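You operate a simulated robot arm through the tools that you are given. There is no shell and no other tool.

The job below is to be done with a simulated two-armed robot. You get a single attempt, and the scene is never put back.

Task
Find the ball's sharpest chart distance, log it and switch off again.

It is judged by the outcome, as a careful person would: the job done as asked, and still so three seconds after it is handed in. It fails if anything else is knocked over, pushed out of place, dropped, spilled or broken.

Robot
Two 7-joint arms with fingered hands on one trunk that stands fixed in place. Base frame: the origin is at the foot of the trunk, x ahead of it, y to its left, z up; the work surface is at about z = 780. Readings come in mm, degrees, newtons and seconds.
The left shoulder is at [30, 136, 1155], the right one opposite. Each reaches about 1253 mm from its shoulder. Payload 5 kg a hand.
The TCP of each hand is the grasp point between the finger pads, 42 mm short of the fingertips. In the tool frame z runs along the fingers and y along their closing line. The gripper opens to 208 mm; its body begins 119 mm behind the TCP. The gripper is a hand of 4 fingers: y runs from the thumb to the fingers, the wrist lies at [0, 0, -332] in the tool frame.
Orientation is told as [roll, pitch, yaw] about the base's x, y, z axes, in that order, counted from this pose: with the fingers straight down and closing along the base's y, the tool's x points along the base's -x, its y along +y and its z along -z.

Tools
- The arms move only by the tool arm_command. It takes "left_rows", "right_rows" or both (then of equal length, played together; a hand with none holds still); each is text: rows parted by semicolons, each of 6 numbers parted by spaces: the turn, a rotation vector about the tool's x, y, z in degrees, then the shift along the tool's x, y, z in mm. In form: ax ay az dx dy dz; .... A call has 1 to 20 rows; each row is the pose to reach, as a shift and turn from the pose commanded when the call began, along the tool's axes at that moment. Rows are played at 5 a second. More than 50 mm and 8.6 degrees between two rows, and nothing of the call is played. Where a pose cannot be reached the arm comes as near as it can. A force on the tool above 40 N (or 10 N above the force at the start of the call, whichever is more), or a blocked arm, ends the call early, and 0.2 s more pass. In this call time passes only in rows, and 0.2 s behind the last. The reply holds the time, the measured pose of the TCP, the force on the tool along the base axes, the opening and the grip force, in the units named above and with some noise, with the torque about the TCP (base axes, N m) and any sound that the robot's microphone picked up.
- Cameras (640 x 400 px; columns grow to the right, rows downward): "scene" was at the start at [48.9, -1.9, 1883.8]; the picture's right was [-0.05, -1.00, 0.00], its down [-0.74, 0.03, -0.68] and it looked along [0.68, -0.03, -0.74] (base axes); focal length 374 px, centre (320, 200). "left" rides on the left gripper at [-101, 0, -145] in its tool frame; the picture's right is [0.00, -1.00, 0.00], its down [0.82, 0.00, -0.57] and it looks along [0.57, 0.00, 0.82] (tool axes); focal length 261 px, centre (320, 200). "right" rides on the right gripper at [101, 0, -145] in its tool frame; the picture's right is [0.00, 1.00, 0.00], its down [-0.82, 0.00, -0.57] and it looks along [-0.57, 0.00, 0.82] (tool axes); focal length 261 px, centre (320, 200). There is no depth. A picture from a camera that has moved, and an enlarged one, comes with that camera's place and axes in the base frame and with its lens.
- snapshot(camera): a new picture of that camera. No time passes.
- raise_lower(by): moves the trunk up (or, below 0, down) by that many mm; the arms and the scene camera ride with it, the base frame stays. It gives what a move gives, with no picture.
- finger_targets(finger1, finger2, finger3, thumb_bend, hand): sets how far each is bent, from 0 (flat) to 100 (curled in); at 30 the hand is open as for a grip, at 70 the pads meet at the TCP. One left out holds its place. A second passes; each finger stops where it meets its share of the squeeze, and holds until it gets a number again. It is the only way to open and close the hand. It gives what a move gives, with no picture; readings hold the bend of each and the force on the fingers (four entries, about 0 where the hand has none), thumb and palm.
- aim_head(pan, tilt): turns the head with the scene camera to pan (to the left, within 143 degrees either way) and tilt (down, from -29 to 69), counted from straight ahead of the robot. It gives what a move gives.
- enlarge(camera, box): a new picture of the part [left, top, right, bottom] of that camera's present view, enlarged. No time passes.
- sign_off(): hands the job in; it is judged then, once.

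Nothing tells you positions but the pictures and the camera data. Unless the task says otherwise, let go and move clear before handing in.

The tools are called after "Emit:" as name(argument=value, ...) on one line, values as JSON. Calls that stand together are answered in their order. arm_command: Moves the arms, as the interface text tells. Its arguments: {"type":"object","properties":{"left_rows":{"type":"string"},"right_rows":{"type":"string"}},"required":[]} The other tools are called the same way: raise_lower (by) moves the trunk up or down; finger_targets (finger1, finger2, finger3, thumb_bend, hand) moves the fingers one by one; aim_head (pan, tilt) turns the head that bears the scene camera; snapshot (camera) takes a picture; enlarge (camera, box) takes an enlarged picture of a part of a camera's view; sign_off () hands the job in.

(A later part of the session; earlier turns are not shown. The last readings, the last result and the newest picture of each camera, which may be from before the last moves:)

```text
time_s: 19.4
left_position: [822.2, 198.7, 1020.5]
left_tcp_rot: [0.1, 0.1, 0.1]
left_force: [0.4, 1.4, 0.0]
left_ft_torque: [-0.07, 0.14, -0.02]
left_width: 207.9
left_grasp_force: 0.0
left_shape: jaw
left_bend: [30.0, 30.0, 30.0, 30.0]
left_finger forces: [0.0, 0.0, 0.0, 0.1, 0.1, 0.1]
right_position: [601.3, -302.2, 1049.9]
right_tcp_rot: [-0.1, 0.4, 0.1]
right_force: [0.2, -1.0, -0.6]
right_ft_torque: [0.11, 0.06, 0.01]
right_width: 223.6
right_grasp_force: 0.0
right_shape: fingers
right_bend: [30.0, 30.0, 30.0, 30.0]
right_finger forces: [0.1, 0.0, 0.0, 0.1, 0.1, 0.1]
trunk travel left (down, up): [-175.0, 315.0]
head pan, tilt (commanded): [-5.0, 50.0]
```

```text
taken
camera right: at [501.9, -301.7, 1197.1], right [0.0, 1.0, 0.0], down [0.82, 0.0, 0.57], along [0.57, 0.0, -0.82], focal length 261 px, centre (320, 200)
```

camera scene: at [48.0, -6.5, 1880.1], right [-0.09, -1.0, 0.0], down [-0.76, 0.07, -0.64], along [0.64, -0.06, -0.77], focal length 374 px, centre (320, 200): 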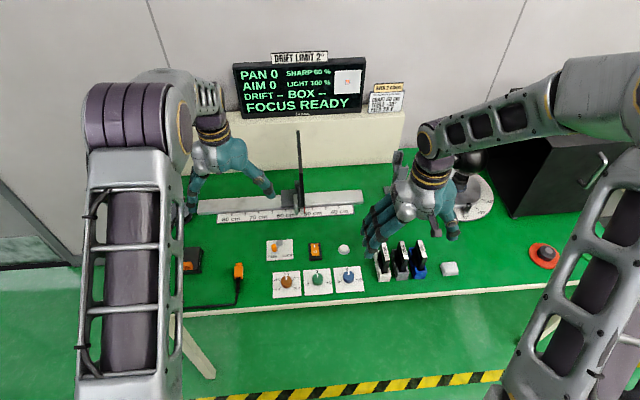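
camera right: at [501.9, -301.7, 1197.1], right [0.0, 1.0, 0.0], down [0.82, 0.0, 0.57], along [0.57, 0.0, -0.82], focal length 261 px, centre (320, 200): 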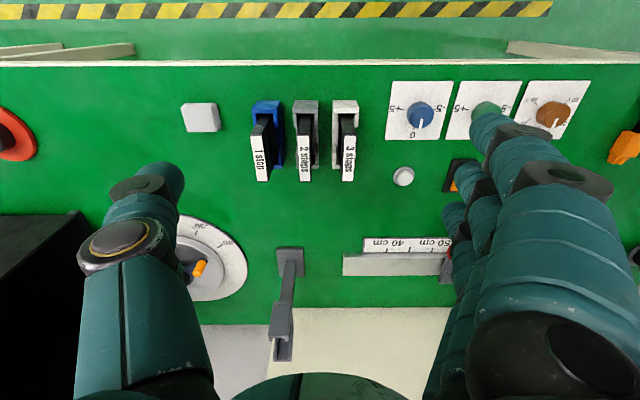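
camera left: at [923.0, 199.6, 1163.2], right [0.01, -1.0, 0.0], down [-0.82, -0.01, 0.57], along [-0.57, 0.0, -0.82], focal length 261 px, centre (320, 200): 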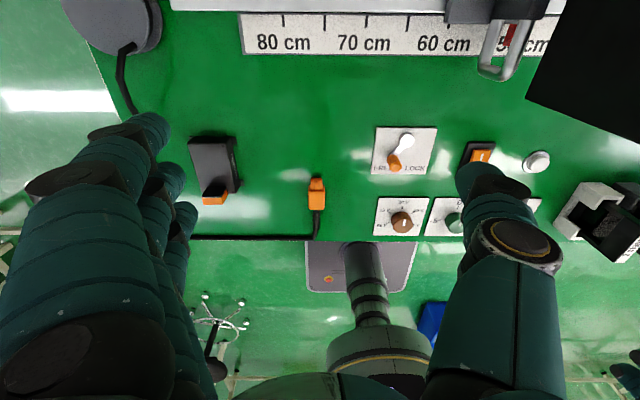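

Emit:
enlarge(camera="left", box=[400, 0, 640, 150])

Emit:
enlarge(camera="scene", box=[250, 120, 370, 235])

```text
2.67 times, centred on (520, 75) of left
camera zoom: at [923.0, 199.6, 1163.2], right [0.01, -1.0, 0.0], down [-0.82, -0.01, 0.57], along [-0.57, 0.0, -0.82], focal length 695 px, centre (-213, 533)
```

zoom: 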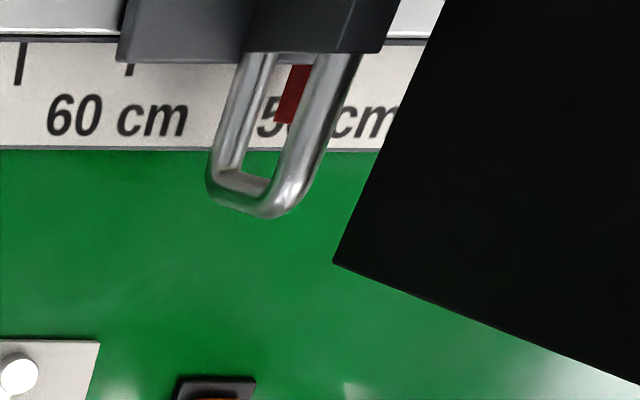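

```text
3.48 times, centred on (310, 178) of scene
camera zoom: at [48.0, -6.5, 1880.1], right [-0.09, -1.0, 0.0], down [-0.76, 0.07, -0.64], along [0.64, -0.06, -0.77], focal length 1300 px, centre (355, 278)
```

zoom: 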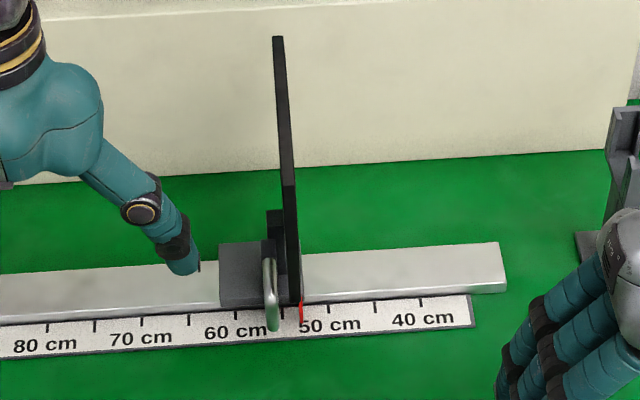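

The handle is a U-shaped loop facing the robot, with its bar near x 875, y 7, z 817–869. It sits just beside and below the tall chart plate (x 854–1058, z 875–1050). I'll move the left hand further forward to see the sled body and the rail better.

Emit:
arm_command(left_rows="0 0 0 -40 0 0; 0 0 0 -80 0 0; 0 0 0 -120 0 0; 0 0 0 -150 0 0")

Emit:
snapshot(camera="left")

Emit:
enlarge(camera="left", box=[370, 0, 640, 169])

Emit:
snapshot(camera="scene")

```text
time_s: 20.4
left_position: [950.6, 199.9, 1024.3]
left_tcp_rot: [0.2, 0.1, 0.2]
left_force: [-2.6, -1.0, 2.4]
left_ft_torque: [0.13, -0.34, 0.04]
left_width: 207.8
left_grasp_force: 0.1
left_shape: jaw
left_bend: [30.0, 30.0, 30.0, 30.0]
left_finger forces: [0.0, 0.0, 0.0, 0.0, 0.0, 0.0]
left hand out of reach, approached as far as the arm can: row 4
right_position: [599.7, -303.4, 1054.3]
right_tcp_rot: [0.1, 0.1, -0.1]
right_force: [-0.5, -4.2, 1.3]
right_ft_torque: [0.6, -0.22, -0.01]
right_width: 224.0
right_grasp_force: 0.1
right_shape: fingers
right_bend: [30.0, 30.0, 30.0, 30.0]
right_finger forces: [0.0, 0.1, 0.1, 0.1, 0.0, 0.0]
trunk travel left (down, up): [-175.0, 315.0]
head pan, tilt (commanded): [-5.0, 50.0]
```

```text
taken
camera left: at [1051.0, 199.8, 1167.0], right [0.01, -1.0, 0.0], down [-0.82, -0.01, 0.57], along [-0.57, 0.0, -0.82], focal length 261 px, centre (320, 200)
```

left: 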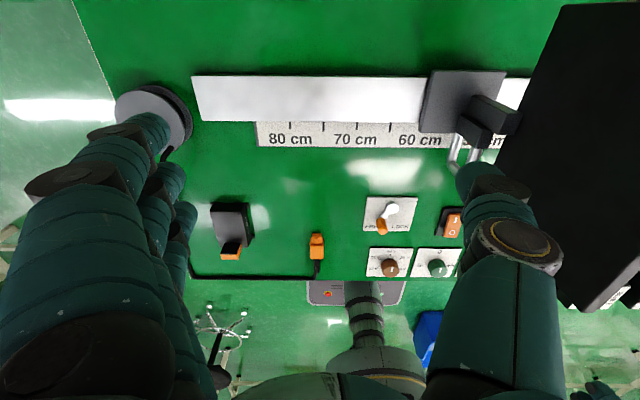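

```text
2.37 times, centred on (505, 84) of left
camera zoom: at [1051.0, 199.8, 1167.0], right [0.01, -1.0, 0.0], down [-0.82, -0.01, 0.57], along [-0.57, 0.0, -0.82], focal length 617 px, centre (-118, 473)
```

zoom: 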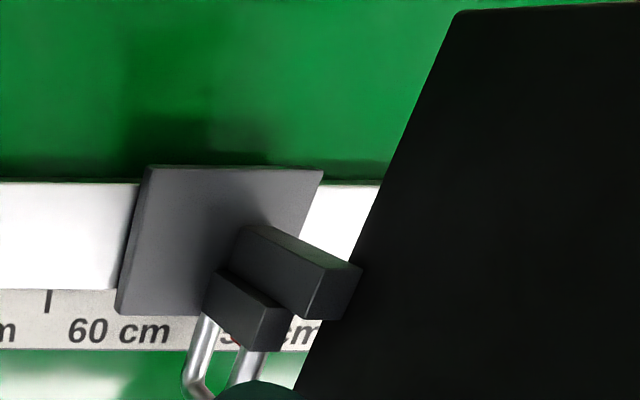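

```text
taken
camera scene: at [43.3, -9.1, 1880.8], right [-0.09, -1.0, 0.0], down [-0.76, 0.07, -0.64], along [0.64, -0.05, -0.77], focal length 374 px, centre (320, 200)
```

scene: 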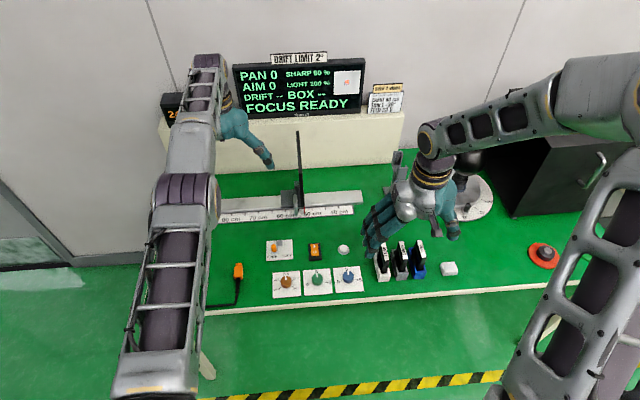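

Gripping the handle bar from the front with the left hand, tilted about 60° forward so the thumb passes under the plate, gives control in both directions. First I'll bring the left hand back while starting the tilt.

Emit:
arm_command(left_rows="0 -6 0 40 0 0; 0 -12 0 80 0 0; 0 -18 0 120 0 0; 0 -24 0 150 0 0; 0 -30 0 150 0 0")

Emit:
snapshot(camera="scene")

```text
time_s: 20.6
left_position: [964.6, 197.6, 1017.0]
left_tcp_rot: [0.7, -2.3, -0.4]
left_force: [-1.6, 2.9, -5.7]
left_ft_torque: [-0.51, -0.19, 0.01]
left_width: 207.9
left_grasp_force: 0.1
left_shape: jaw
left_bend: [30.0, 30.0, 30.0, 30.0]
left_finger forces: [0.1, 0.1, 0.0, 0.0, 0.0, 0.0]
right_position: [599.5, -305.1, 1051.0]
right_tcp_rot: [-0.2, 0.3, -0.2]
right_force: [-0.2, -3.2, -1.7]
right_ft_torque: [0.34, -0.02, -0.01]
right_width: 224.3
right_grasp_force: 0.1
right_shape: fingers
right_bend: [30.0, 30.0, 30.0, 30.0]
right_finger forces: [0.1, 0.1, 0.0, 0.0, 0.0, 0.1]
trunk travel left (down, up): [-175.0, 315.0]
head pan, tilt (commanded): [-5.0, 50.0]
stopped in row 1 (left hand): the force on the tool passed its limit at 54 N (the readings are from after the stop); the commanded pose is now the measured one
```

```text
taken
camera scene: at [46.8, -7.3, 1880.1], right [-0.09, -1.0, 0.0], down [-0.76, 0.07, -0.64], along [0.64, -0.06, -0.77], focal length 374 px, centre (320, 200)
```

scene: 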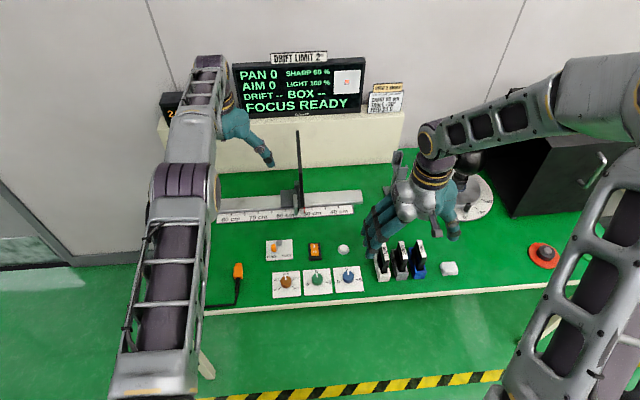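

The stop was a jerk from the arm being nearly straight; nothing is near the hand. I'll back out gently first without rotating.

Emit:
arm_command(left_rows="0 0 0 5 0 0; 0 0 0 15 0 0; 0 0 0 30 0 0; 0 0 0 50 0 0; 0 0 0 75 0 0; 0 0 0 105 0 0; 0 0 0 135 0 0")

```text
time_s: 22.2
left_position: [832.0, 195.4, 1018.6]
left_tcp_rot: [0.5, -2.9, -0.8]
left_force: [-0.7, -0.7, 0.9]
left_ft_torque: [-0.03, -0.08, 0.01]
left_width: 208.1
left_grasp_force: 0.1
left_shape: jaw
left_bend: [30.0, 30.0, 30.0, 30.0]
left_finger forces: [0.1, 0.1, 0.0, 0.1, 0.1, 0.0]
right_position: [598.7, -301.3, 1052.7]
right_tcp_rot: [-0.2, 0.1, -0.2]
right_force: [-0.5, 0.5, 0.0]
right_ft_torque: [0.0, -0.05, -0.01]
right_width: 224.0
right_grasp_force: 0.0
right_shape: fingers
right_bend: [30.0, 30.0, 30.0, 30.0]
right_finger forces: [0.0, 0.1, 0.0, 0.0, 0.2, 0.0]
trunk travel left (down, up): [-175.0, 315.0]
head pan, tilt (commanded): [-5.0, 50.0]
```

Emit:
arm_command(left_rows="0 -7 0 4.5 -5.5 11; 0 -14 0 9 -11 22; 0 -21 0 13.5 -17 32; 0 -28 0 18 -22.5 43; 0 -35 0 23 -28 54; 0 -42 0 27 -34 65; 0 -49.5 0 32 -39.5 75; 0 -57 0 36.4 -45 86")

Emit:
snapshot(camera="scene")

Emit:
snapshot(camera="left")

```text
time_s: 24.0
left_position: [801.5, 152.3, 929.2]
left_tcp_rot: [1.0, -59.9, -1.4]
left_force: [1.7, 0.0, 0.8]
left_ft_torque: [0.02, 0.18, -0.02]
left_width: 207.8
left_grasp_force: 0.0
left_shape: jaw
left_bend: [30.0, 30.0, 30.0, 30.0]
left_finger forces: [0.0, 0.0, 0.0, 0.0, 0.0, 0.1]
right_position: [600.7, -302.3, 1050.8]
right_tcp_rot: [-0.2, 0.3, -0.1]
right_force: [0.3, -0.3, -0.1]
right_ft_torque: [-0.03, 0.04, 0.03]
right_width: 224.3
right_grasp_force: 0.1
right_shape: fingers
right_bend: [30.0, 30.0, 30.0, 30.0]
right_finger forces: [0.1, 0.0, 0.0, 0.1, 0.0, 0.0]
trunk travel left (down, up): [-175.0, 315.0]
head pan, tilt (commanded): [-5.0, 50.0]
```

```text
taken
camera scene: at [47.5, -4.6, 1880.1], right [-0.09, -1.0, 0.0], down [-0.76, 0.07, -0.64], along [0.64, -0.06, -0.77], focal length 374 px, centre (320, 200)
```

scene: 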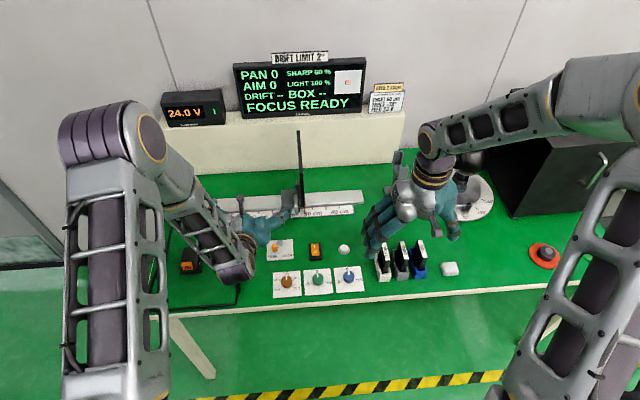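

```text
taken
camera left: at [724.8, 151.9, 1089.0], right [-0.01, -1.0, 0.0], down [-0.91, 0.01, -0.42], along [0.42, 0.0, -0.91], focal length 261 px, centre (320, 200)
```

left: 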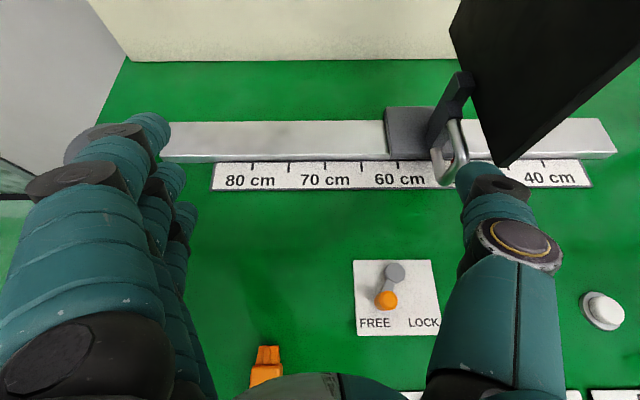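

The tilt works, and both the display and the handle are in view. I'll zoom in on the handle.

Emit:
enlarge(camera="left", box=[360, 60, 560, 185])

Emit:
enlarge(camera="scene", box=[225, 170, 365, 258])

```text
3.20 times, centred on (460, 122) of left
camera zoom: at [724.8, 151.9, 1089.0], right [-0.01, -1.0, 0.0], down [-0.91, 0.01, -0.42], along [0.42, 0.0, -0.91], focal length 834 px, centre (-128, 448)
```

zoom: 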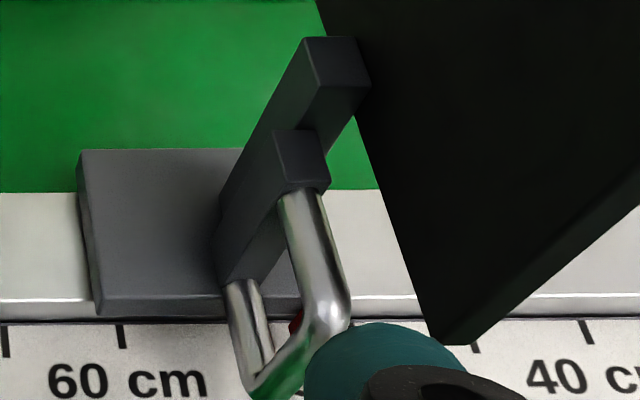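

```text
4.55 times, centred on (295, 214) of scene
camera zoom: at [47.5, -4.6, 1880.1], right [-0.09, -1.0, 0.0], down [-0.76, 0.07, -0.64], along [0.64, -0.06, -0.77], focal length 1699 px, centre (434, 136)
```

zoom: 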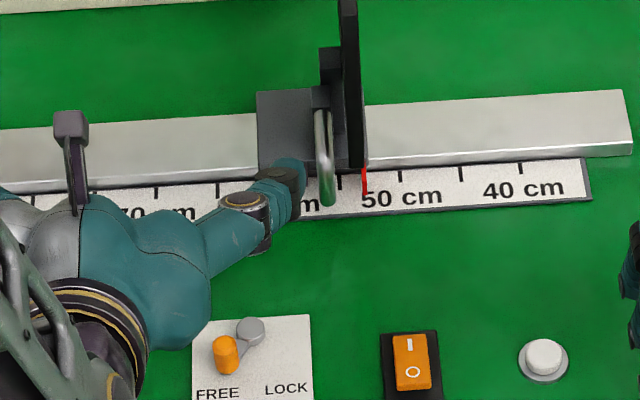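

The handle bar is at x about 872, y 7, z 812–871, and the plate bottom is at z 877. I'll move the left hand in front of the handle, lined up to grip the lower half of the bar beneath the plate.

Emit:
arm_command(left_rows="0 0 0 12.5 -36 4.3; 0 0 0 25 -72.5 8.6; 0 0 0 37.5 -109 13; 0 0 0 49.8 -145.4 17.3")

Emit:
snapshot(camera="left")

Emit:
snapshot(camera="scene")

Emit:
snapshot(camera="right")

```text
time_s: 25.0
left_position: [789.6, 7.5, 876.4]
left_tcp_rot: [1.2, -59.9, -1.6]
left_force: [-0.6, 0.0, -0.7]
left_ft_torque: [-0.02, 0.05, -0.04]
left_width: 208.2
left_grasp_force: 0.1
left_shape: jaw
left_bend: [30.0, 30.0, 30.0, 30.0]
left_finger forces: [0.1, 0.0, 0.1, 0.0, 0.0, 0.1]
right_position: [599.7, -302.5, 1050.4]
right_tcp_rot: [0.0, 0.3, -0.1]
right_force: [-1.2, -0.5, -0.2]
right_ft_torque: [0.06, -0.01, 0.04]
right_width: 224.0
right_grasp_force: 0.0
right_shape: fingers
right_bend: [30.0, 30.0, 30.0, 30.0]
right_finger forces: [0.0, 0.0, 0.1, 0.0, 0.0, 0.0]
trunk travel left (down, up): [-175.0, 315.0]
head pan, tilt (commanded): [-5.0, 50.0]
```

```text
taken
camera left: at [714.1, 7.0, 1035.7], right [-0.01, -1.0, -0.01], down [-0.91, 0.01, -0.42], along [0.42, 0.0, -0.91], focal length 261 px, centre (320, 200)
```

left: 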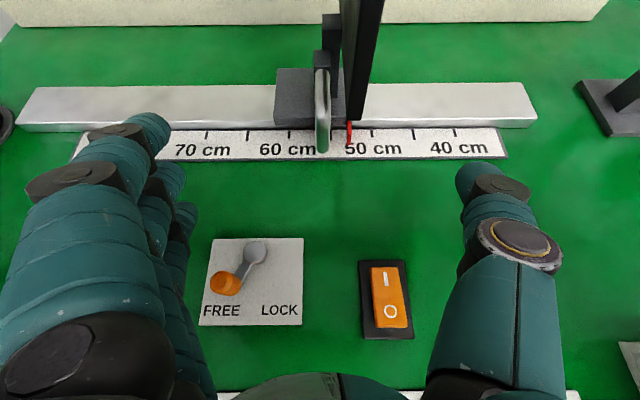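

```text
taken
camera scene: at [46.5, -6.2, 1880.2], right [-0.09, -1.0, 0.0], down [-0.76, 0.07, -0.64], along [0.64, -0.06, -0.77], focal length 374 px, centre (320, 200)
```

scene: 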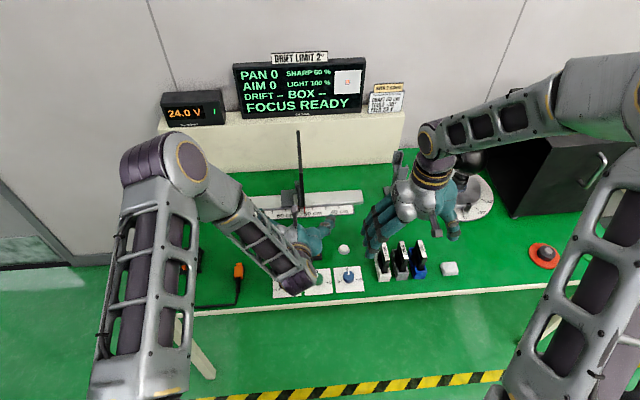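

```text
taken
camera right: at [500.1, -302.9, 1197.9], right [0.01, 1.0, 0.0], down [0.82, 0.0, 0.57], along [0.57, -0.01, -0.82], focal length 261 px, centre (320, 200)
```

right: 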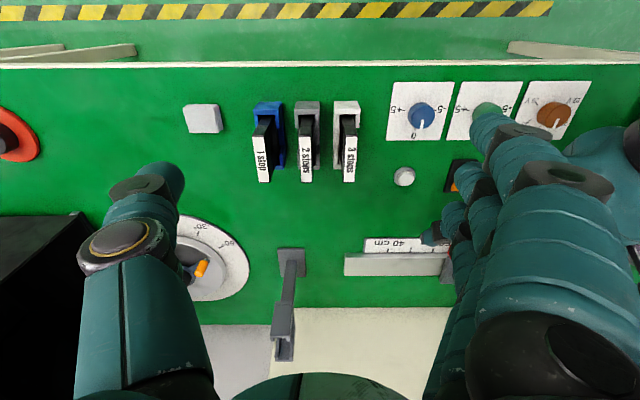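

The hand is lined up with the handle, and the pointer reads about 52.5 cm. I'll advance along the fingers so the bar lies between the thumb and the middle finger.

Emit:
arm_command(left_rows="0 0 0 0 0 15; 0 0 0 0 0 30; 0 0 0 0 0 45; 0 0 0 0 0 55")

Emit:
snapshot(camera="left")

Emit:
enlarge(camera="scene", box=[225, 140, 385, 240])

```text
time_s: 26.0
left_position: [836.6, 7.4, 849.5]
left_tcp_rot: [1.0, -59.9, -1.5]
left_force: [0.4, -0.4, -0.1]
left_ft_torque: [-0.01, 0.02, -0.03]
left_width: 207.7
left_grasp_force: 0.1
left_shape: jaw
left_bend: [30.0, 30.0, 30.0, 30.0]
left_finger forces: [0.0, 0.0, 0.0, 0.0, 0.0, 0.1]
right_position: [598.6, -302.9, 1051.3]
right_tcp_rot: [-0.3, 0.3, 0.0]
right_force: [-0.4, 0.2, -0.4]
right_ft_torque: [-0.02, 0.0, -0.02]
right_width: 223.9
right_grasp_force: 0.1
right_shape: fingers
right_bend: [30.0, 30.0, 30.0, 30.0]
right_finger forces: [0.0, 0.1, 0.1, 0.1, 0.1, 0.0]
trunk travel left (down, up): [-175.0, 315.0]
head pan, tilt (commanded): [-5.0, 50.0]
```

```text
taken
camera left: at [760.8, 6.6, 1008.1], right [-0.01, -1.0, -0.01], down [-0.91, 0.01, -0.42], along [0.42, 0.0, -0.91], focal length 261 px, centre (320, 200)
```

left: 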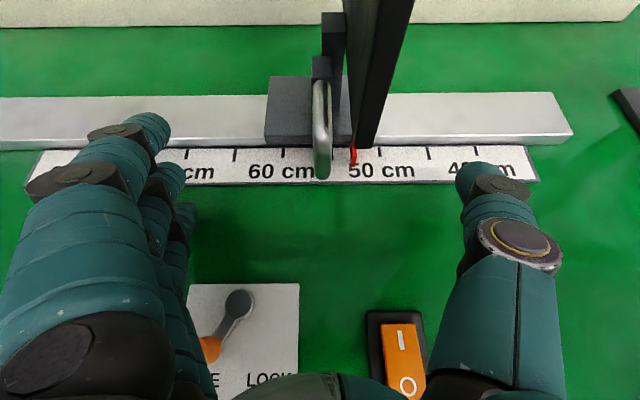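

```text
4.00 times, centred on (305, 190) of scene
camera zoom: at [46.2, -5.0, 1880.2], right [-0.09, -1.0, 0.0], down [-0.76, 0.07, -0.64], along [0.64, -0.06, -0.77], focal length 1495 px, centre (380, 240)
```

zoom: 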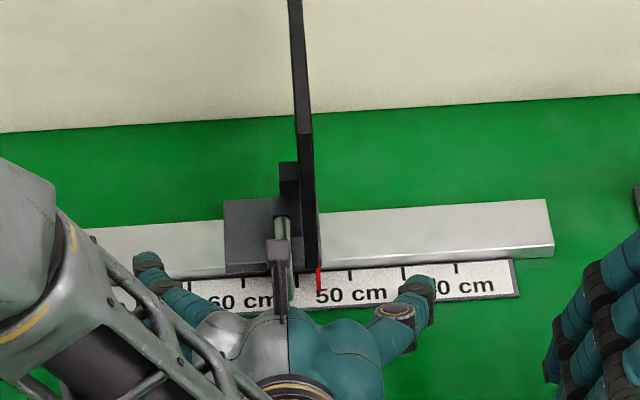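

Emit:
arm_command(left_rows="0 0 0 0 0 9; 0 0 0 0 0 18")

Emit:
finger_targets(hand="left", finger2=50, thumb_bend=50)

Emit:
snapshot(camera="left")

Emit:
enlarge(camera="scene", box=[225, 140, 385, 240])

```text
time_s: 26.6
left_position: [852.4, 6.7, 839.3]
left_tcp_rot: [1.1, -59.9, -1.5]
left_force: [0.4, 0.7, -0.4]
left_ft_torque: [-0.01, -0.01, 0.0]
left_width: 208.0
left_grasp_force: 0.1
left_shape: jaw
left_bend: [30.0, 30.0, 30.0, 30.0]
left_finger forces: [0.0, 0.0, 0.0, 0.1, 0.1, 0.0]
right_position: [599.9, -302.8, 1051.0]
right_tcp_rot: [-0.2, 0.3, -0.1]
right_force: [0.4, 0.3, -0.7]
right_ft_torque: [-0.01, -0.04, -0.01]
right_width: 223.8
right_grasp_force: 0.0
right_shape: fingers
right_bend: [30.0, 30.0, 30.0, 30.0]
right_finger forces: [0.0, 0.0, 0.1, 0.0, 0.0, 0.0]
trunk travel left (down, up): [-175.0, 315.0]
head pan, tilt (commanded): [-5.0, 50.0]
```

```text
time_s: 27.6
left_position: [851.5, 6.5, 839.6]
left_tcp_rot: [1.0, -59.8, -1.6]
left_force: [0.0, 0.5, 0.3]
left_ft_torque: [-0.01, -0.01, 0.01]
left_width: 172.8
left_grasp_force: 0.0
left_shape: fingers
left_bend: [30.0, 50.0, 30.0, 50.0]
left_finger forces: [0.0, 0.1, 0.0, 0.1, 0.0, 0.1]
right_position: [598.9, -302.4, 1052.2]
right_tcp_rot: [-0.2, 0.2, -0.1]
right_force: [-0.1, -0.3, 0.4]
right_ft_torque: [0.0, -0.02, 0.02]
right_width: 224.2
right_grasp_force: 0.2
right_shape: fingers
right_bend: [30.0, 30.0, 30.0, 30.0]
right_finger forces: [0.0, 0.0, 0.1, 0.0, 0.1, 0.0]
trunk travel left (down, up): [-175.0, 315.0]
head pan, tilt (commanded): [-5.0, 50.0]
```

```text
taken
camera left: at [775.9, 6.3, 999.0], right [-0.01, -1.0, -0.01], down [-0.91, 0.01, -0.42], along [0.42, 0.0, -0.91], focal length 261 px, centre (320, 200)
```

left: 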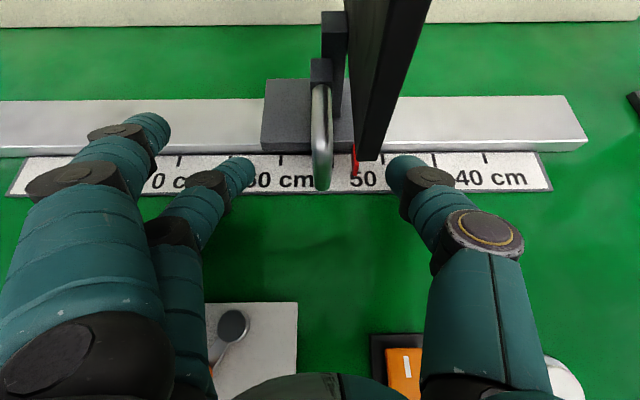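

```text
4.00 times, centred on (305, 190) of scene
camera zoom: at [46.3, -5.2, 1880.2], right [-0.09, -1.0, 0.0], down [-0.76, 0.07, -0.64], along [0.64, -0.06, -0.77], focal length 1495 px, centre (380, 240)
```

zoom: 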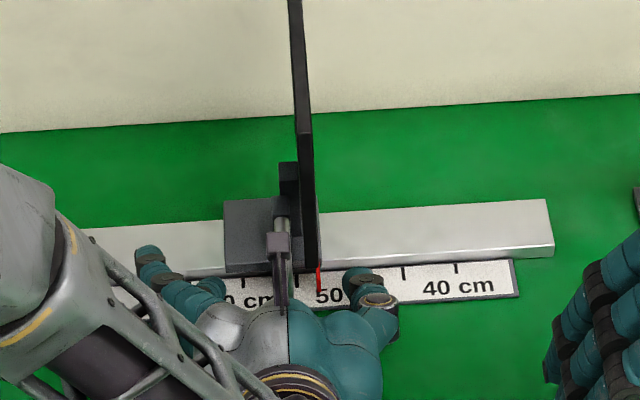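

The thumb and finger are converging evenly on the bar, well below the plate. I'll close them onto it.

Emit:
finger_targets(hand="left", finger2=62, thumb_bend=62)

Emit:
snapshot(camera="left")

```text
time_s: 28.6
left_position: [851.3, 7.2, 839.8]
left_tcp_rot: [1.0, -59.9, -1.6]
left_force: [0.6, -0.2, -0.5]
left_ft_torque: [0.01, -0.03, -0.02]
left_width: 141.7
left_grasp_force: 0.0
left_shape: fingers
left_bend: [30.0, 62.0, 30.0, 62.0]
left_finger forces: [0.0, 0.0, 0.0, 0.0, 0.0, 0.0]
right_position: [599.7, -302.3, 1052.2]
right_tcp_rot: [-0.2, 0.3, -0.1]
right_force: [0.3, 0.1, 0.2]
right_ft_torque: [0.02, -0.01, 0.0]
right_width: 224.3
right_grasp_force: 0.1
right_shape: fingers
right_bend: [30.0, 30.0, 30.0, 30.0]
right_finger forces: [0.1, 0.0, 0.1, 0.0, 0.0, 0.0]
trunk travel left (down, up): [-175.0, 315.0]
head pan, tilt (commanded): [-5.0, 50.0]
```

```text
taken
camera left: at [775.9, 6.3, 999.0], right [-0.01, -1.0, -0.01], down [-0.91, 0.01, -0.42], along [0.42, 0.0, -0.91], focal length 261 px, centre (320, 200)
```

left: 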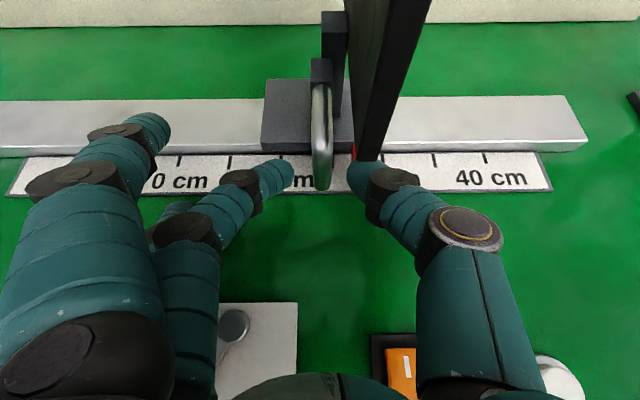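

Emit:
finger_targets(hand="left", finger2=70, thumb_bend=70)

Emit:
snapshot(camera="left")

Emit:
enlarge(camera="scene", box=[150, 40, 420, 209])

```text
time_s: 29.6
left_position: [852.0, 6.2, 839.7]
left_tcp_rot: [1.0, -59.8, -1.6]
left_force: [2.6, -1.1, -1.1]
left_ft_torque: [0.02, 0.04, 0.02]
left_width: 127.5
left_grasp_force: 4.2
left_shape: fingers
left_bend: [30.0, 68.0, 30.0, 69.0]
left_finger forces: [0.0, 3.4, 0.0, 0.1, 4.7, 0.0]
right_position: [599.6, -301.7, 1051.9]
right_tcp_rot: [-0.2, 0.4, -0.1]
right_force: [-0.3, -0.1, 0.0]
right_ft_torque: [-0.01, -0.02, 0.0]
right_width: 224.1
right_grasp_force: 0.0
right_shape: fingers
right_bend: [30.0, 30.0, 30.0, 30.0]
right_finger forces: [0.0, 0.0, 0.1, 0.0, 0.0, 0.0]
trunk travel left (down, up): [-175.0, 315.0]
head pan, tilt (commanded): [-5.0, 50.0]
```

```text
taken
camera left: at [776.1, 6.3, 998.9], right [-0.01, -1.0, -0.01], down [-0.91, 0.01, -0.42], along [0.42, 0.0, -0.91], focal length 261 px, centre (320, 200)
```

left: 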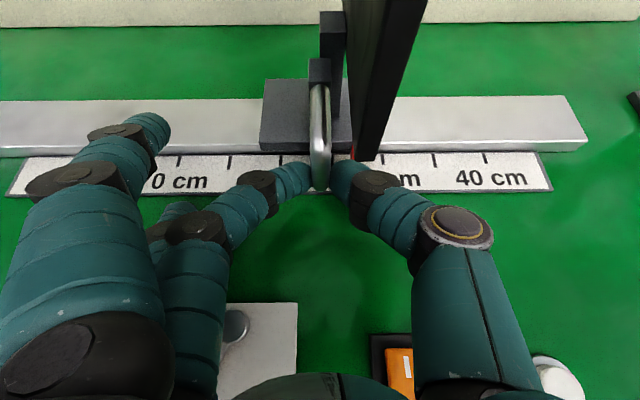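

```text
2.37 times, centred on (285, 124) of scene
camera zoom: at [46.6, -5.2, 1880.2], right [-0.09, -1.0, 0.0], down [-0.76, 0.07, -0.64], along [0.64, -0.06, -0.77], focal length 884 px, centre (403, 379)
```

zoom: 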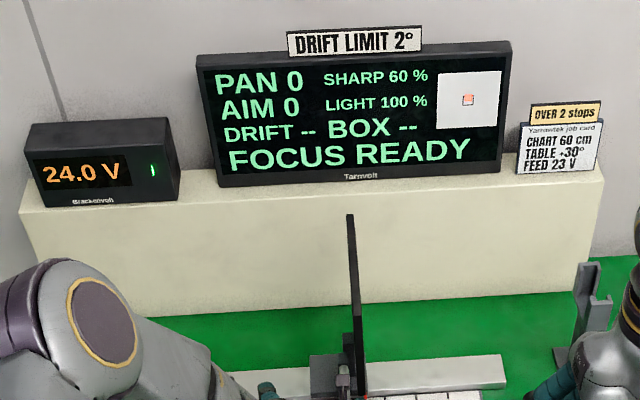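

The handle is lightly gripped. I'll slide the chart 30 mm toward larger distances and check SHARP.

Emit:
arm_command(left_rows="0 0 0 0 8 0; 0 0 0 0 16 0; 0 0 0 0 24 0; 0 0 0 0 30 0")

Emit:
snapshot(camera="left")

Emit:
enlarge(camera="scene", box=[150, 40, 420, 209])

```text
time_s: 30.6
left_position: [851.4, 36.0, 840.0]
left_tcp_rot: [1.0, -59.7, -1.6]
left_force: [0.5, -1.3, -2.6]
left_ft_torque: [0.01, 0.11, 0.01]
left_width: 127.9
left_grasp_force: 4.1
left_shape: fingers
left_bend: [30.0, 68.0, 30.0, 69.0]
left_finger forces: [0.1, 3.3, 0.1, 0.0, 4.4, 0.0]
right_position: [600.2, -302.2, 1051.7]
right_tcp_rot: [-0.2, 0.3, -0.2]
right_force: [0.4, -0.5, -0.8]
right_ft_torque: [-0.02, -0.02, -0.04]
right_width: 224.1
right_grasp_force: 0.1
right_shape: fingers
right_bend: [30.0, 30.0, 30.0, 30.0]
right_finger forces: [0.0, 0.1, 0.1, 0.0, 0.1, 0.1]
trunk travel left (down, up): [-175.0, 315.0]
head pan, tilt (commanded): [-5.0, 50.0]
```

```text
taken
camera left: at [776.4, 36.1, 999.3], right [-0.01, -1.0, -0.01], down [-0.91, 0.01, -0.42], along [0.42, 0.0, -0.91], focal length 261 px, centre (320, 200)
```

left: 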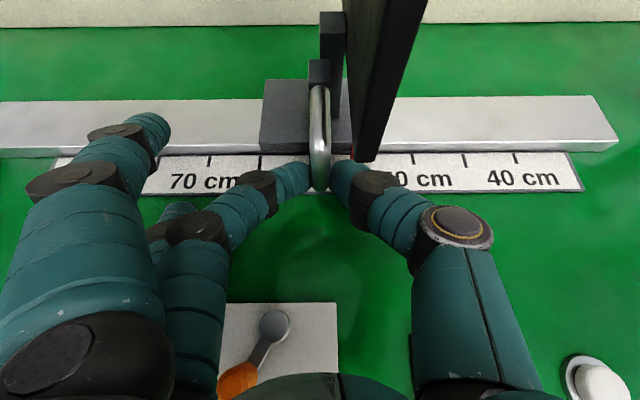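

```text
2.37 times, centred on (285, 124) of scene
camera zoom: at [46.6, -5.1, 1880.2], right [-0.09, -1.0, 0.0], down [-0.76, 0.07, -0.64], along [0.64, -0.06, -0.77], focal length 884 px, centre (403, 379)
```

zoom: 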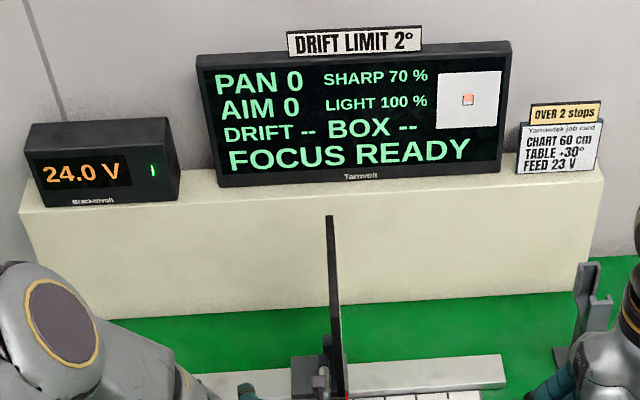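

SHARP rose to 70 %, so the peak lies further out. I'll keep moving that way.

Emit:
arm_command(left_rows="0 0 0 0 10 0; 0 0 0 0 20 0; 0 0 0 0 30 0; 0 0 0 0 40 0")

Emit:
enlarge(camera="scene", box=[225, 50, 415, 169])

Emit:
arm_command(left_rows="0 0 0 0 10 0; 0 0 0 0 20 0; 0 0 0 0 30 0")

Emit:
enlarge(camera="scene", box=[225, 50, 415, 169])

Emit:
snapshot(camera="left")

```text
time_s: 31.6
left_position: [852.5, 78.0, 838.8]
left_tcp_rot: [1.0, -59.8, -1.4]
left_force: [-2.1, 0.3, -2.6]
left_ft_torque: [-0.02, 0.1, 0.0]
left_width: 127.2
left_grasp_force: 3.8
left_shape: fingers
left_bend: [30.0, 68.0, 30.0, 69.0]
left_finger forces: [0.1, 3.7, 0.0, 0.0, 4.1, 0.0]
right_position: [598.4, -302.4, 1052.2]
right_tcp_rot: [-0.2, 0.3, -0.3]
right_force: [-0.4, 0.3, 0.8]
right_ft_torque: [0.01, -0.02, 0.01]
right_width: 223.9
right_grasp_force: 0.0
right_shape: fingers
right_bend: [30.0, 30.0, 30.0, 30.0]
right_finger forces: [0.1, 0.0, 0.0, 0.0, 0.0, 0.0]
trunk travel left (down, up): [-175.0, 315.0]
head pan, tilt (commanded): [-5.0, 50.0]
```

```text
3.36 times, centred on (320, 110) of scene
camera zoom: at [46.2, -4.9, 1880.2], right [-0.09, -1.0, 0.0], down [-0.76, 0.07, -0.64], along [0.64, -0.06, -0.77], focal length 1256 px, centre (320, 504)
```

zoom: 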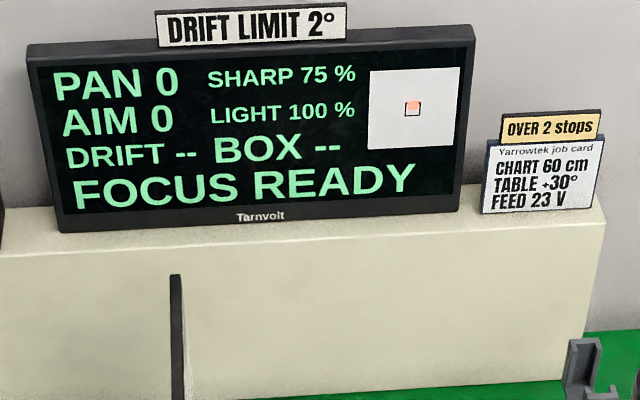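

```text
time_s: 32.4
left_position: [853.5, 107.3, 839.9]
left_tcp_rot: [1.0, -59.7, -1.6]
left_force: [-1.6, 0.0, -3.9]
left_ft_torque: [0.0, 0.13, -0.02]
left_width: 127.1
left_grasp_force: 3.6
left_shape: fingers
left_bend: [30.0, 68.0, 30.0, 69.0]
left_finger forces: [0.0, 3.4, 0.0, 0.1, 4.2, 0.0]
right_position: [598.8, -302.3, 1052.1]
right_tcp_rot: [-0.2, 0.2, -0.2]
right_force: [0.3, 0.0, -0.2]
right_ft_torque: [-0.04, 0.0, -0.04]
right_width: 224.2
right_grasp_force: 0.0
right_shape: fingers
right_bend: [30.0, 30.0, 30.0, 30.0]
right_finger forces: [0.1, 0.0, 0.1, 0.0, 0.0, 0.0]
trunk travel left (down, up): [-175.0, 315.0]
head pan, tilt (commanded): [-5.0, 50.0]
```

```text
3.36 times, centred on (320, 110) of scene
camera zoom: at [46.5, -4.5, 1880.2], right [-0.09, -1.0, 0.0], down [-0.76, 0.07, -0.64], along [0.64, -0.06, -0.77], focal length 1256 px, centre (320, 504)
```

zoom: 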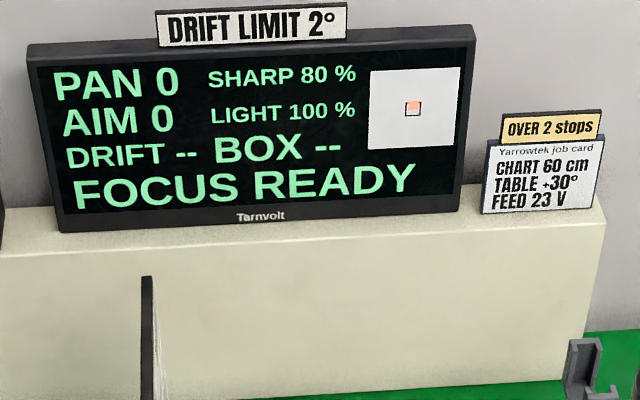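

```text
taken
camera left: at [777.1, 106.3, 999.5], right [-0.01, -1.0, 0.0], down [-0.91, 0.01, -0.42], along [0.42, 0.0, -0.91], focal length 261 px, centre (320, 200)
```

left: 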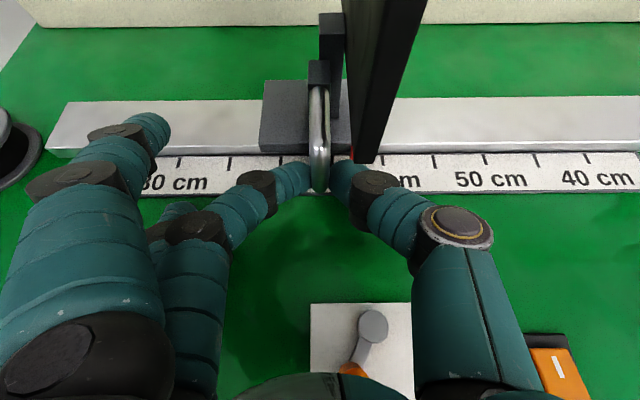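

SHARP is 80 % at about 62.5 cm and reads in 5 % steps. I'll continue in 2–3 cm steps.

Emit:
arm_command(left_rows="0 0 0 0 10 0; 0 0 0 0 20 0; 0 0 0 0 30 0")

Emit:
enlarge(camera="scene", box=[225, 50, 415, 169])

Emit:
arm_command(left_rows="0 0 0 0 10 0; 0 0 0 0 20 0; 0 0 0 0 30 0")

Emit:
enlarge(camera="scene", box=[225, 50, 415, 169])

Emit:
snapshot(camera="left")

```text
time_s: 33.2
left_position: [853.3, 137.4, 839.3]
left_tcp_rot: [1.0, -59.9, -1.5]
left_force: [-1.4, 0.2, -4.5]
left_ft_torque: [-0.01, 0.13, 0.01]
left_width: 127.2
left_grasp_force: 3.8
left_shape: fingers
left_bend: [30.0, 68.0, 30.0, 69.0]
left_finger forces: [0.0, 3.2, 0.0, 0.1, 4.0, 0.0]
right_position: [599.5, -302.2, 1052.2]
right_tcp_rot: [-0.2, 0.2, -0.1]
right_force: [-0.5, -1.1, 0.6]
right_ft_torque: [-0.05, 0.03, -0.01]
right_width: 224.2
right_grasp_force: 0.1
right_shape: fingers
right_bend: [30.0, 30.0, 30.0, 30.0]
right_finger forces: [0.1, 0.0, 0.0, 0.0, 0.0, 0.0]
trunk travel left (down, up): [-175.0, 315.0]
head pan, tilt (commanded): [-5.0, 50.0]
```

```text
3.36 times, centred on (320, 110) of scene
camera zoom: at [46.6, -4.3, 1880.2], right [-0.09, -1.0, 0.0], down [-0.76, 0.07, -0.64], along [0.64, -0.06, -0.77], focal length 1256 px, centre (320, 504)
```

zoom: 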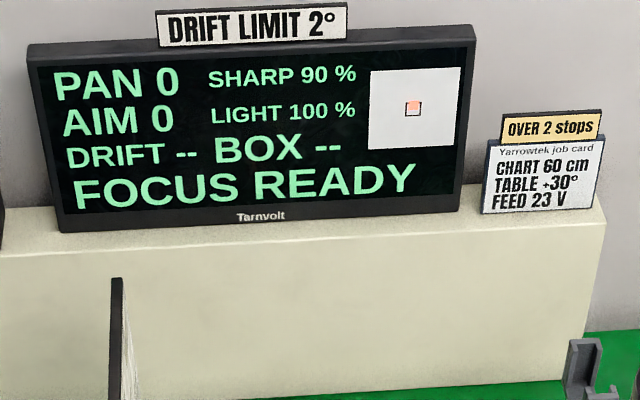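

```text
time_s: 34.0
left_position: [853.8, 168.3, 840.9]
left_tcp_rot: [1.0, -59.9, -1.5]
left_force: [-1.8, 0.0, -4.2]
left_ft_torque: [-0.03, 0.1, -0.05]
left_width: 126.7
left_grasp_force: 3.2
left_shape: fingers
left_bend: [30.0, 68.0, 30.0, 69.0]
left_finger forces: [0.0, 3.1, 0.1, 0.0, 4.1, 0.0]
right_position: [598.6, -301.5, 1051.8]
right_tcp_rot: [-0.2, 0.2, -0.2]
right_force: [-0.4, 0.1, -0.6]
right_ft_torque: [-0.06, 0.01, 0.0]
right_width: 224.1
right_grasp_force: 0.0
right_shape: fingers
right_bend: [30.0, 30.0, 30.0, 30.0]
right_finger forces: [0.1, 0.0, 0.1, 0.0, 0.0, 0.0]
trunk travel left (down, up): [-175.0, 315.0]
head pan, tilt (commanded): [-5.0, 50.0]
```

```text
3.36 times, centred on (320, 110) of scene
camera zoom: at [46.4, -4.2, 1880.2], right [-0.09, -1.0, 0.0], down [-0.76, 0.07, -0.64], along [0.64, -0.06, -0.77], focal length 1256 px, centre (320, 504)
```

zoom: 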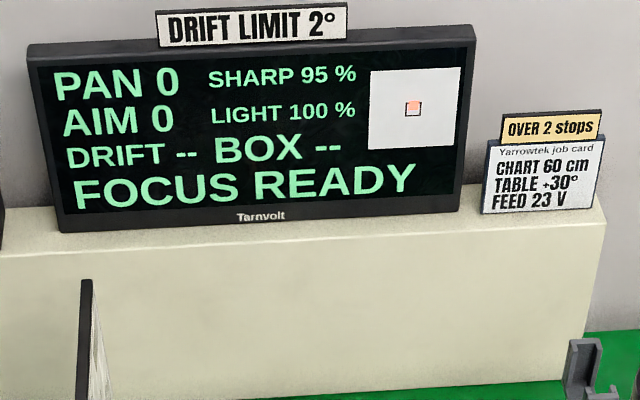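

```text
taken
camera left: at [777.6, 167.2, 1000.4], right [-0.01, -1.0, 0.0], down [-0.91, 0.01, -0.42], along [0.42, 0.0, -0.91], focal length 261 px, centre (320, 200)
```

left: 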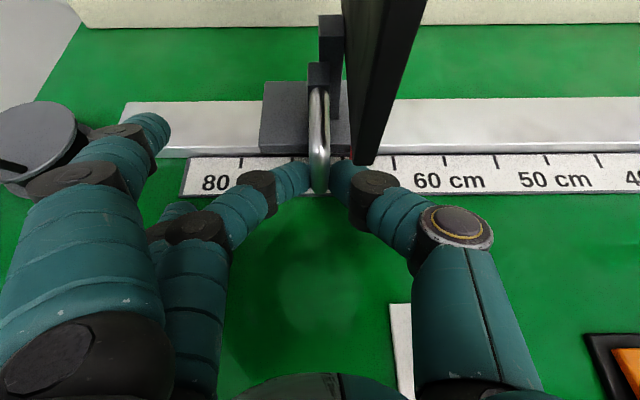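

SHARP is 95 % at about 69 cm. I'll take finer steps now.

Emit:
arm_command(left_rows="0 0 0 0 5 0; 0 0 0 0 10 0")

Emit:
enlarge(camera="scene", box=[225, 50, 415, 169])

Emit:
arm_command(left_rows="0 0 0 0 5 0; 0 0 0 0 10 0")

Emit:
enlarge(camera="scene", box=[225, 50, 415, 169])

Emit:
arm_command(left_rows="0 0 0 0 5 0; 0 0 0 0 10 0")

Emit:
enlarge(camera="scene", box=[225, 50, 415, 169])

Emit:
snapshot(camera="left")

```text
time_s: 34.6
left_position: [852.8, 177.0, 841.9]
left_tcp_rot: [1.1, -59.7, -1.6]
left_force: [-2.1, -0.4, -1.3]
left_ft_torque: [0.02, 0.05, -0.02]
left_width: 126.3
left_grasp_force: 4.0
left_shape: fingers
left_bend: [30.0, 68.0, 30.0, 69.0]
left_finger forces: [0.0, 3.8, 0.1, 0.0, 3.9, 0.0]
right_position: [598.3, -302.1, 1052.2]
right_tcp_rot: [-0.2, 0.3, -0.1]
right_force: [-0.2, -0.5, -0.4]
right_ft_torque: [0.02, -0.02, 0.02]
right_width: 224.2
right_grasp_force: 0.1
right_shape: fingers
right_bend: [30.0, 30.0, 30.0, 30.0]
right_finger forces: [0.1, 0.0, 0.0, 0.1, 0.1, 0.1]
trunk travel left (down, up): [-175.0, 315.0]
head pan, tilt (commanded): [-5.0, 50.0]
```

```text
3.36 times, centred on (320, 110) of scene
camera zoom: at [46.2, -5.1, 1880.2], right [-0.09, -1.0, 0.0], down [-0.76, 0.07, -0.64], along [0.64, -0.06, -0.77], focal length 1256 px, centre (320, 504)
```

zoom: 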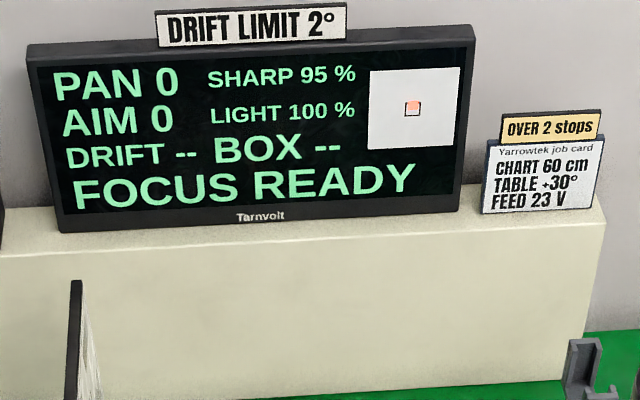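

```text
time_s: 35.2
left_position: [853.9, 186.9, 840.6]
left_tcp_rot: [1.1, -59.8, -1.6]
left_force: [-1.5, -0.9, -3.2]
left_ft_torque: [0.0, 0.12, -0.02]
left_width: 126.5
left_grasp_force: 3.1
left_shape: fingers
left_bend: [30.0, 68.0, 30.0, 69.0]
left_finger forces: [0.1, 3.3, 0.0, 0.1, 4.3, 0.0]
right_position: [599.4, -302.8, 1051.3]
right_tcp_rot: [-0.3, 0.3, -0.2]
right_force: [0.2, -0.3, 0.0]
right_ft_torque: [0.03, 0.02, 0.01]
right_width: 224.2
right_grasp_force: 0.0
right_shape: fingers
right_bend: [30.0, 30.0, 30.0, 30.0]
right_finger forces: [0.0, 0.0, 0.1, 0.0, 0.0, 0.0]
trunk travel left (down, up): [-175.0, 315.0]
head pan, tilt (commanded): [-5.0, 50.0]
```

```text
3.36 times, centred on (320, 110) of scene
camera zoom: at [46.5, -5.0, 1880.2], right [-0.09, -1.0, 0.0], down [-0.76, 0.07, -0.64], along [0.64, -0.06, -0.77], focal length 1256 px, centre (320, 504)
```

zoom: 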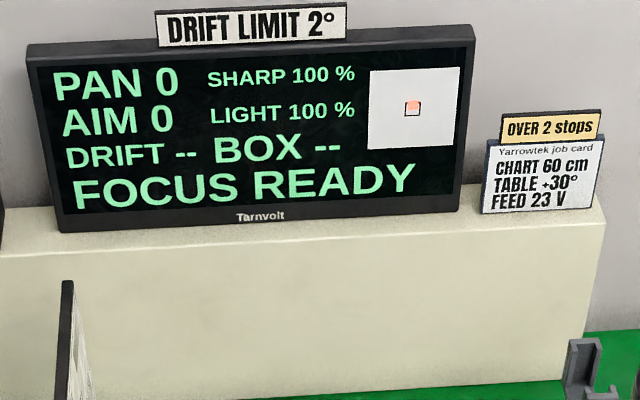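

```text
time_s: 35.8
left_position: [853.7, 198.1, 840.9]
left_tcp_rot: [1.0, -59.7, -1.5]
left_force: [-1.1, -0.5, -4.1]
left_ft_torque: [-0.01, 0.11, 0.0]
left_width: 126.6
left_grasp_force: 3.4
left_shape: fingers
left_bend: [30.0, 68.0, 30.0, 69.0]
left_finger forces: [0.0, 3.4, 0.0, 0.0, 4.0, 0.0]
right_position: [599.4, -302.9, 1051.8]
right_tcp_rot: [-0.2, 0.3, -0.2]
right_force: [0.1, 0.9, 0.8]
right_ft_torque: [0.04, 0.0, 0.04]
right_width: 224.2
right_grasp_force: 0.0
right_shape: fingers
right_bend: [30.0, 30.0, 30.0, 30.0]
right_finger forces: [0.0, 0.1, 0.0, 0.0, 0.1, 0.1]
trunk travel left (down, up): [-175.0, 315.0]
head pan, tilt (commanded): [-5.0, 50.0]
```

```text
3.36 times, centred on (320, 110) of scene
camera zoom: at [46.6, -5.0, 1880.2], right [-0.09, -1.0, 0.0], down [-0.76, 0.07, -0.64], along [0.64, -0.06, -0.77], focal length 1256 px, centre (320, 504)
```

zoom: 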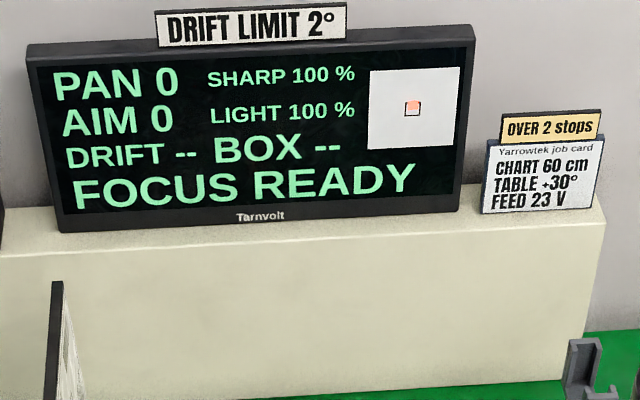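

```text
taken
camera left: at [778.0, 196.0, 1000.7], right [-0.01, -1.0, -0.01], down [-0.91, 0.01, -0.42], along [0.42, 0.0, -0.91], focal length 261 px, centre (320, 200)
```

left: 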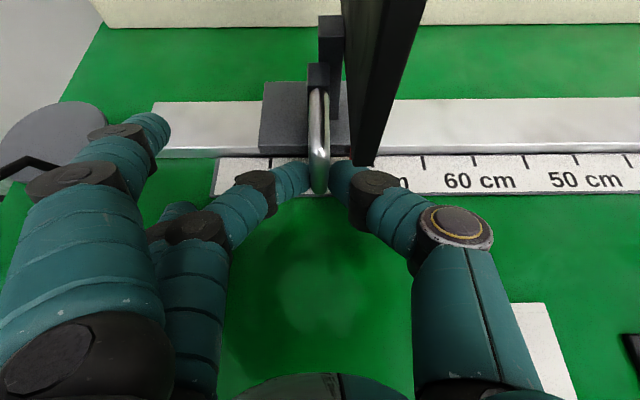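

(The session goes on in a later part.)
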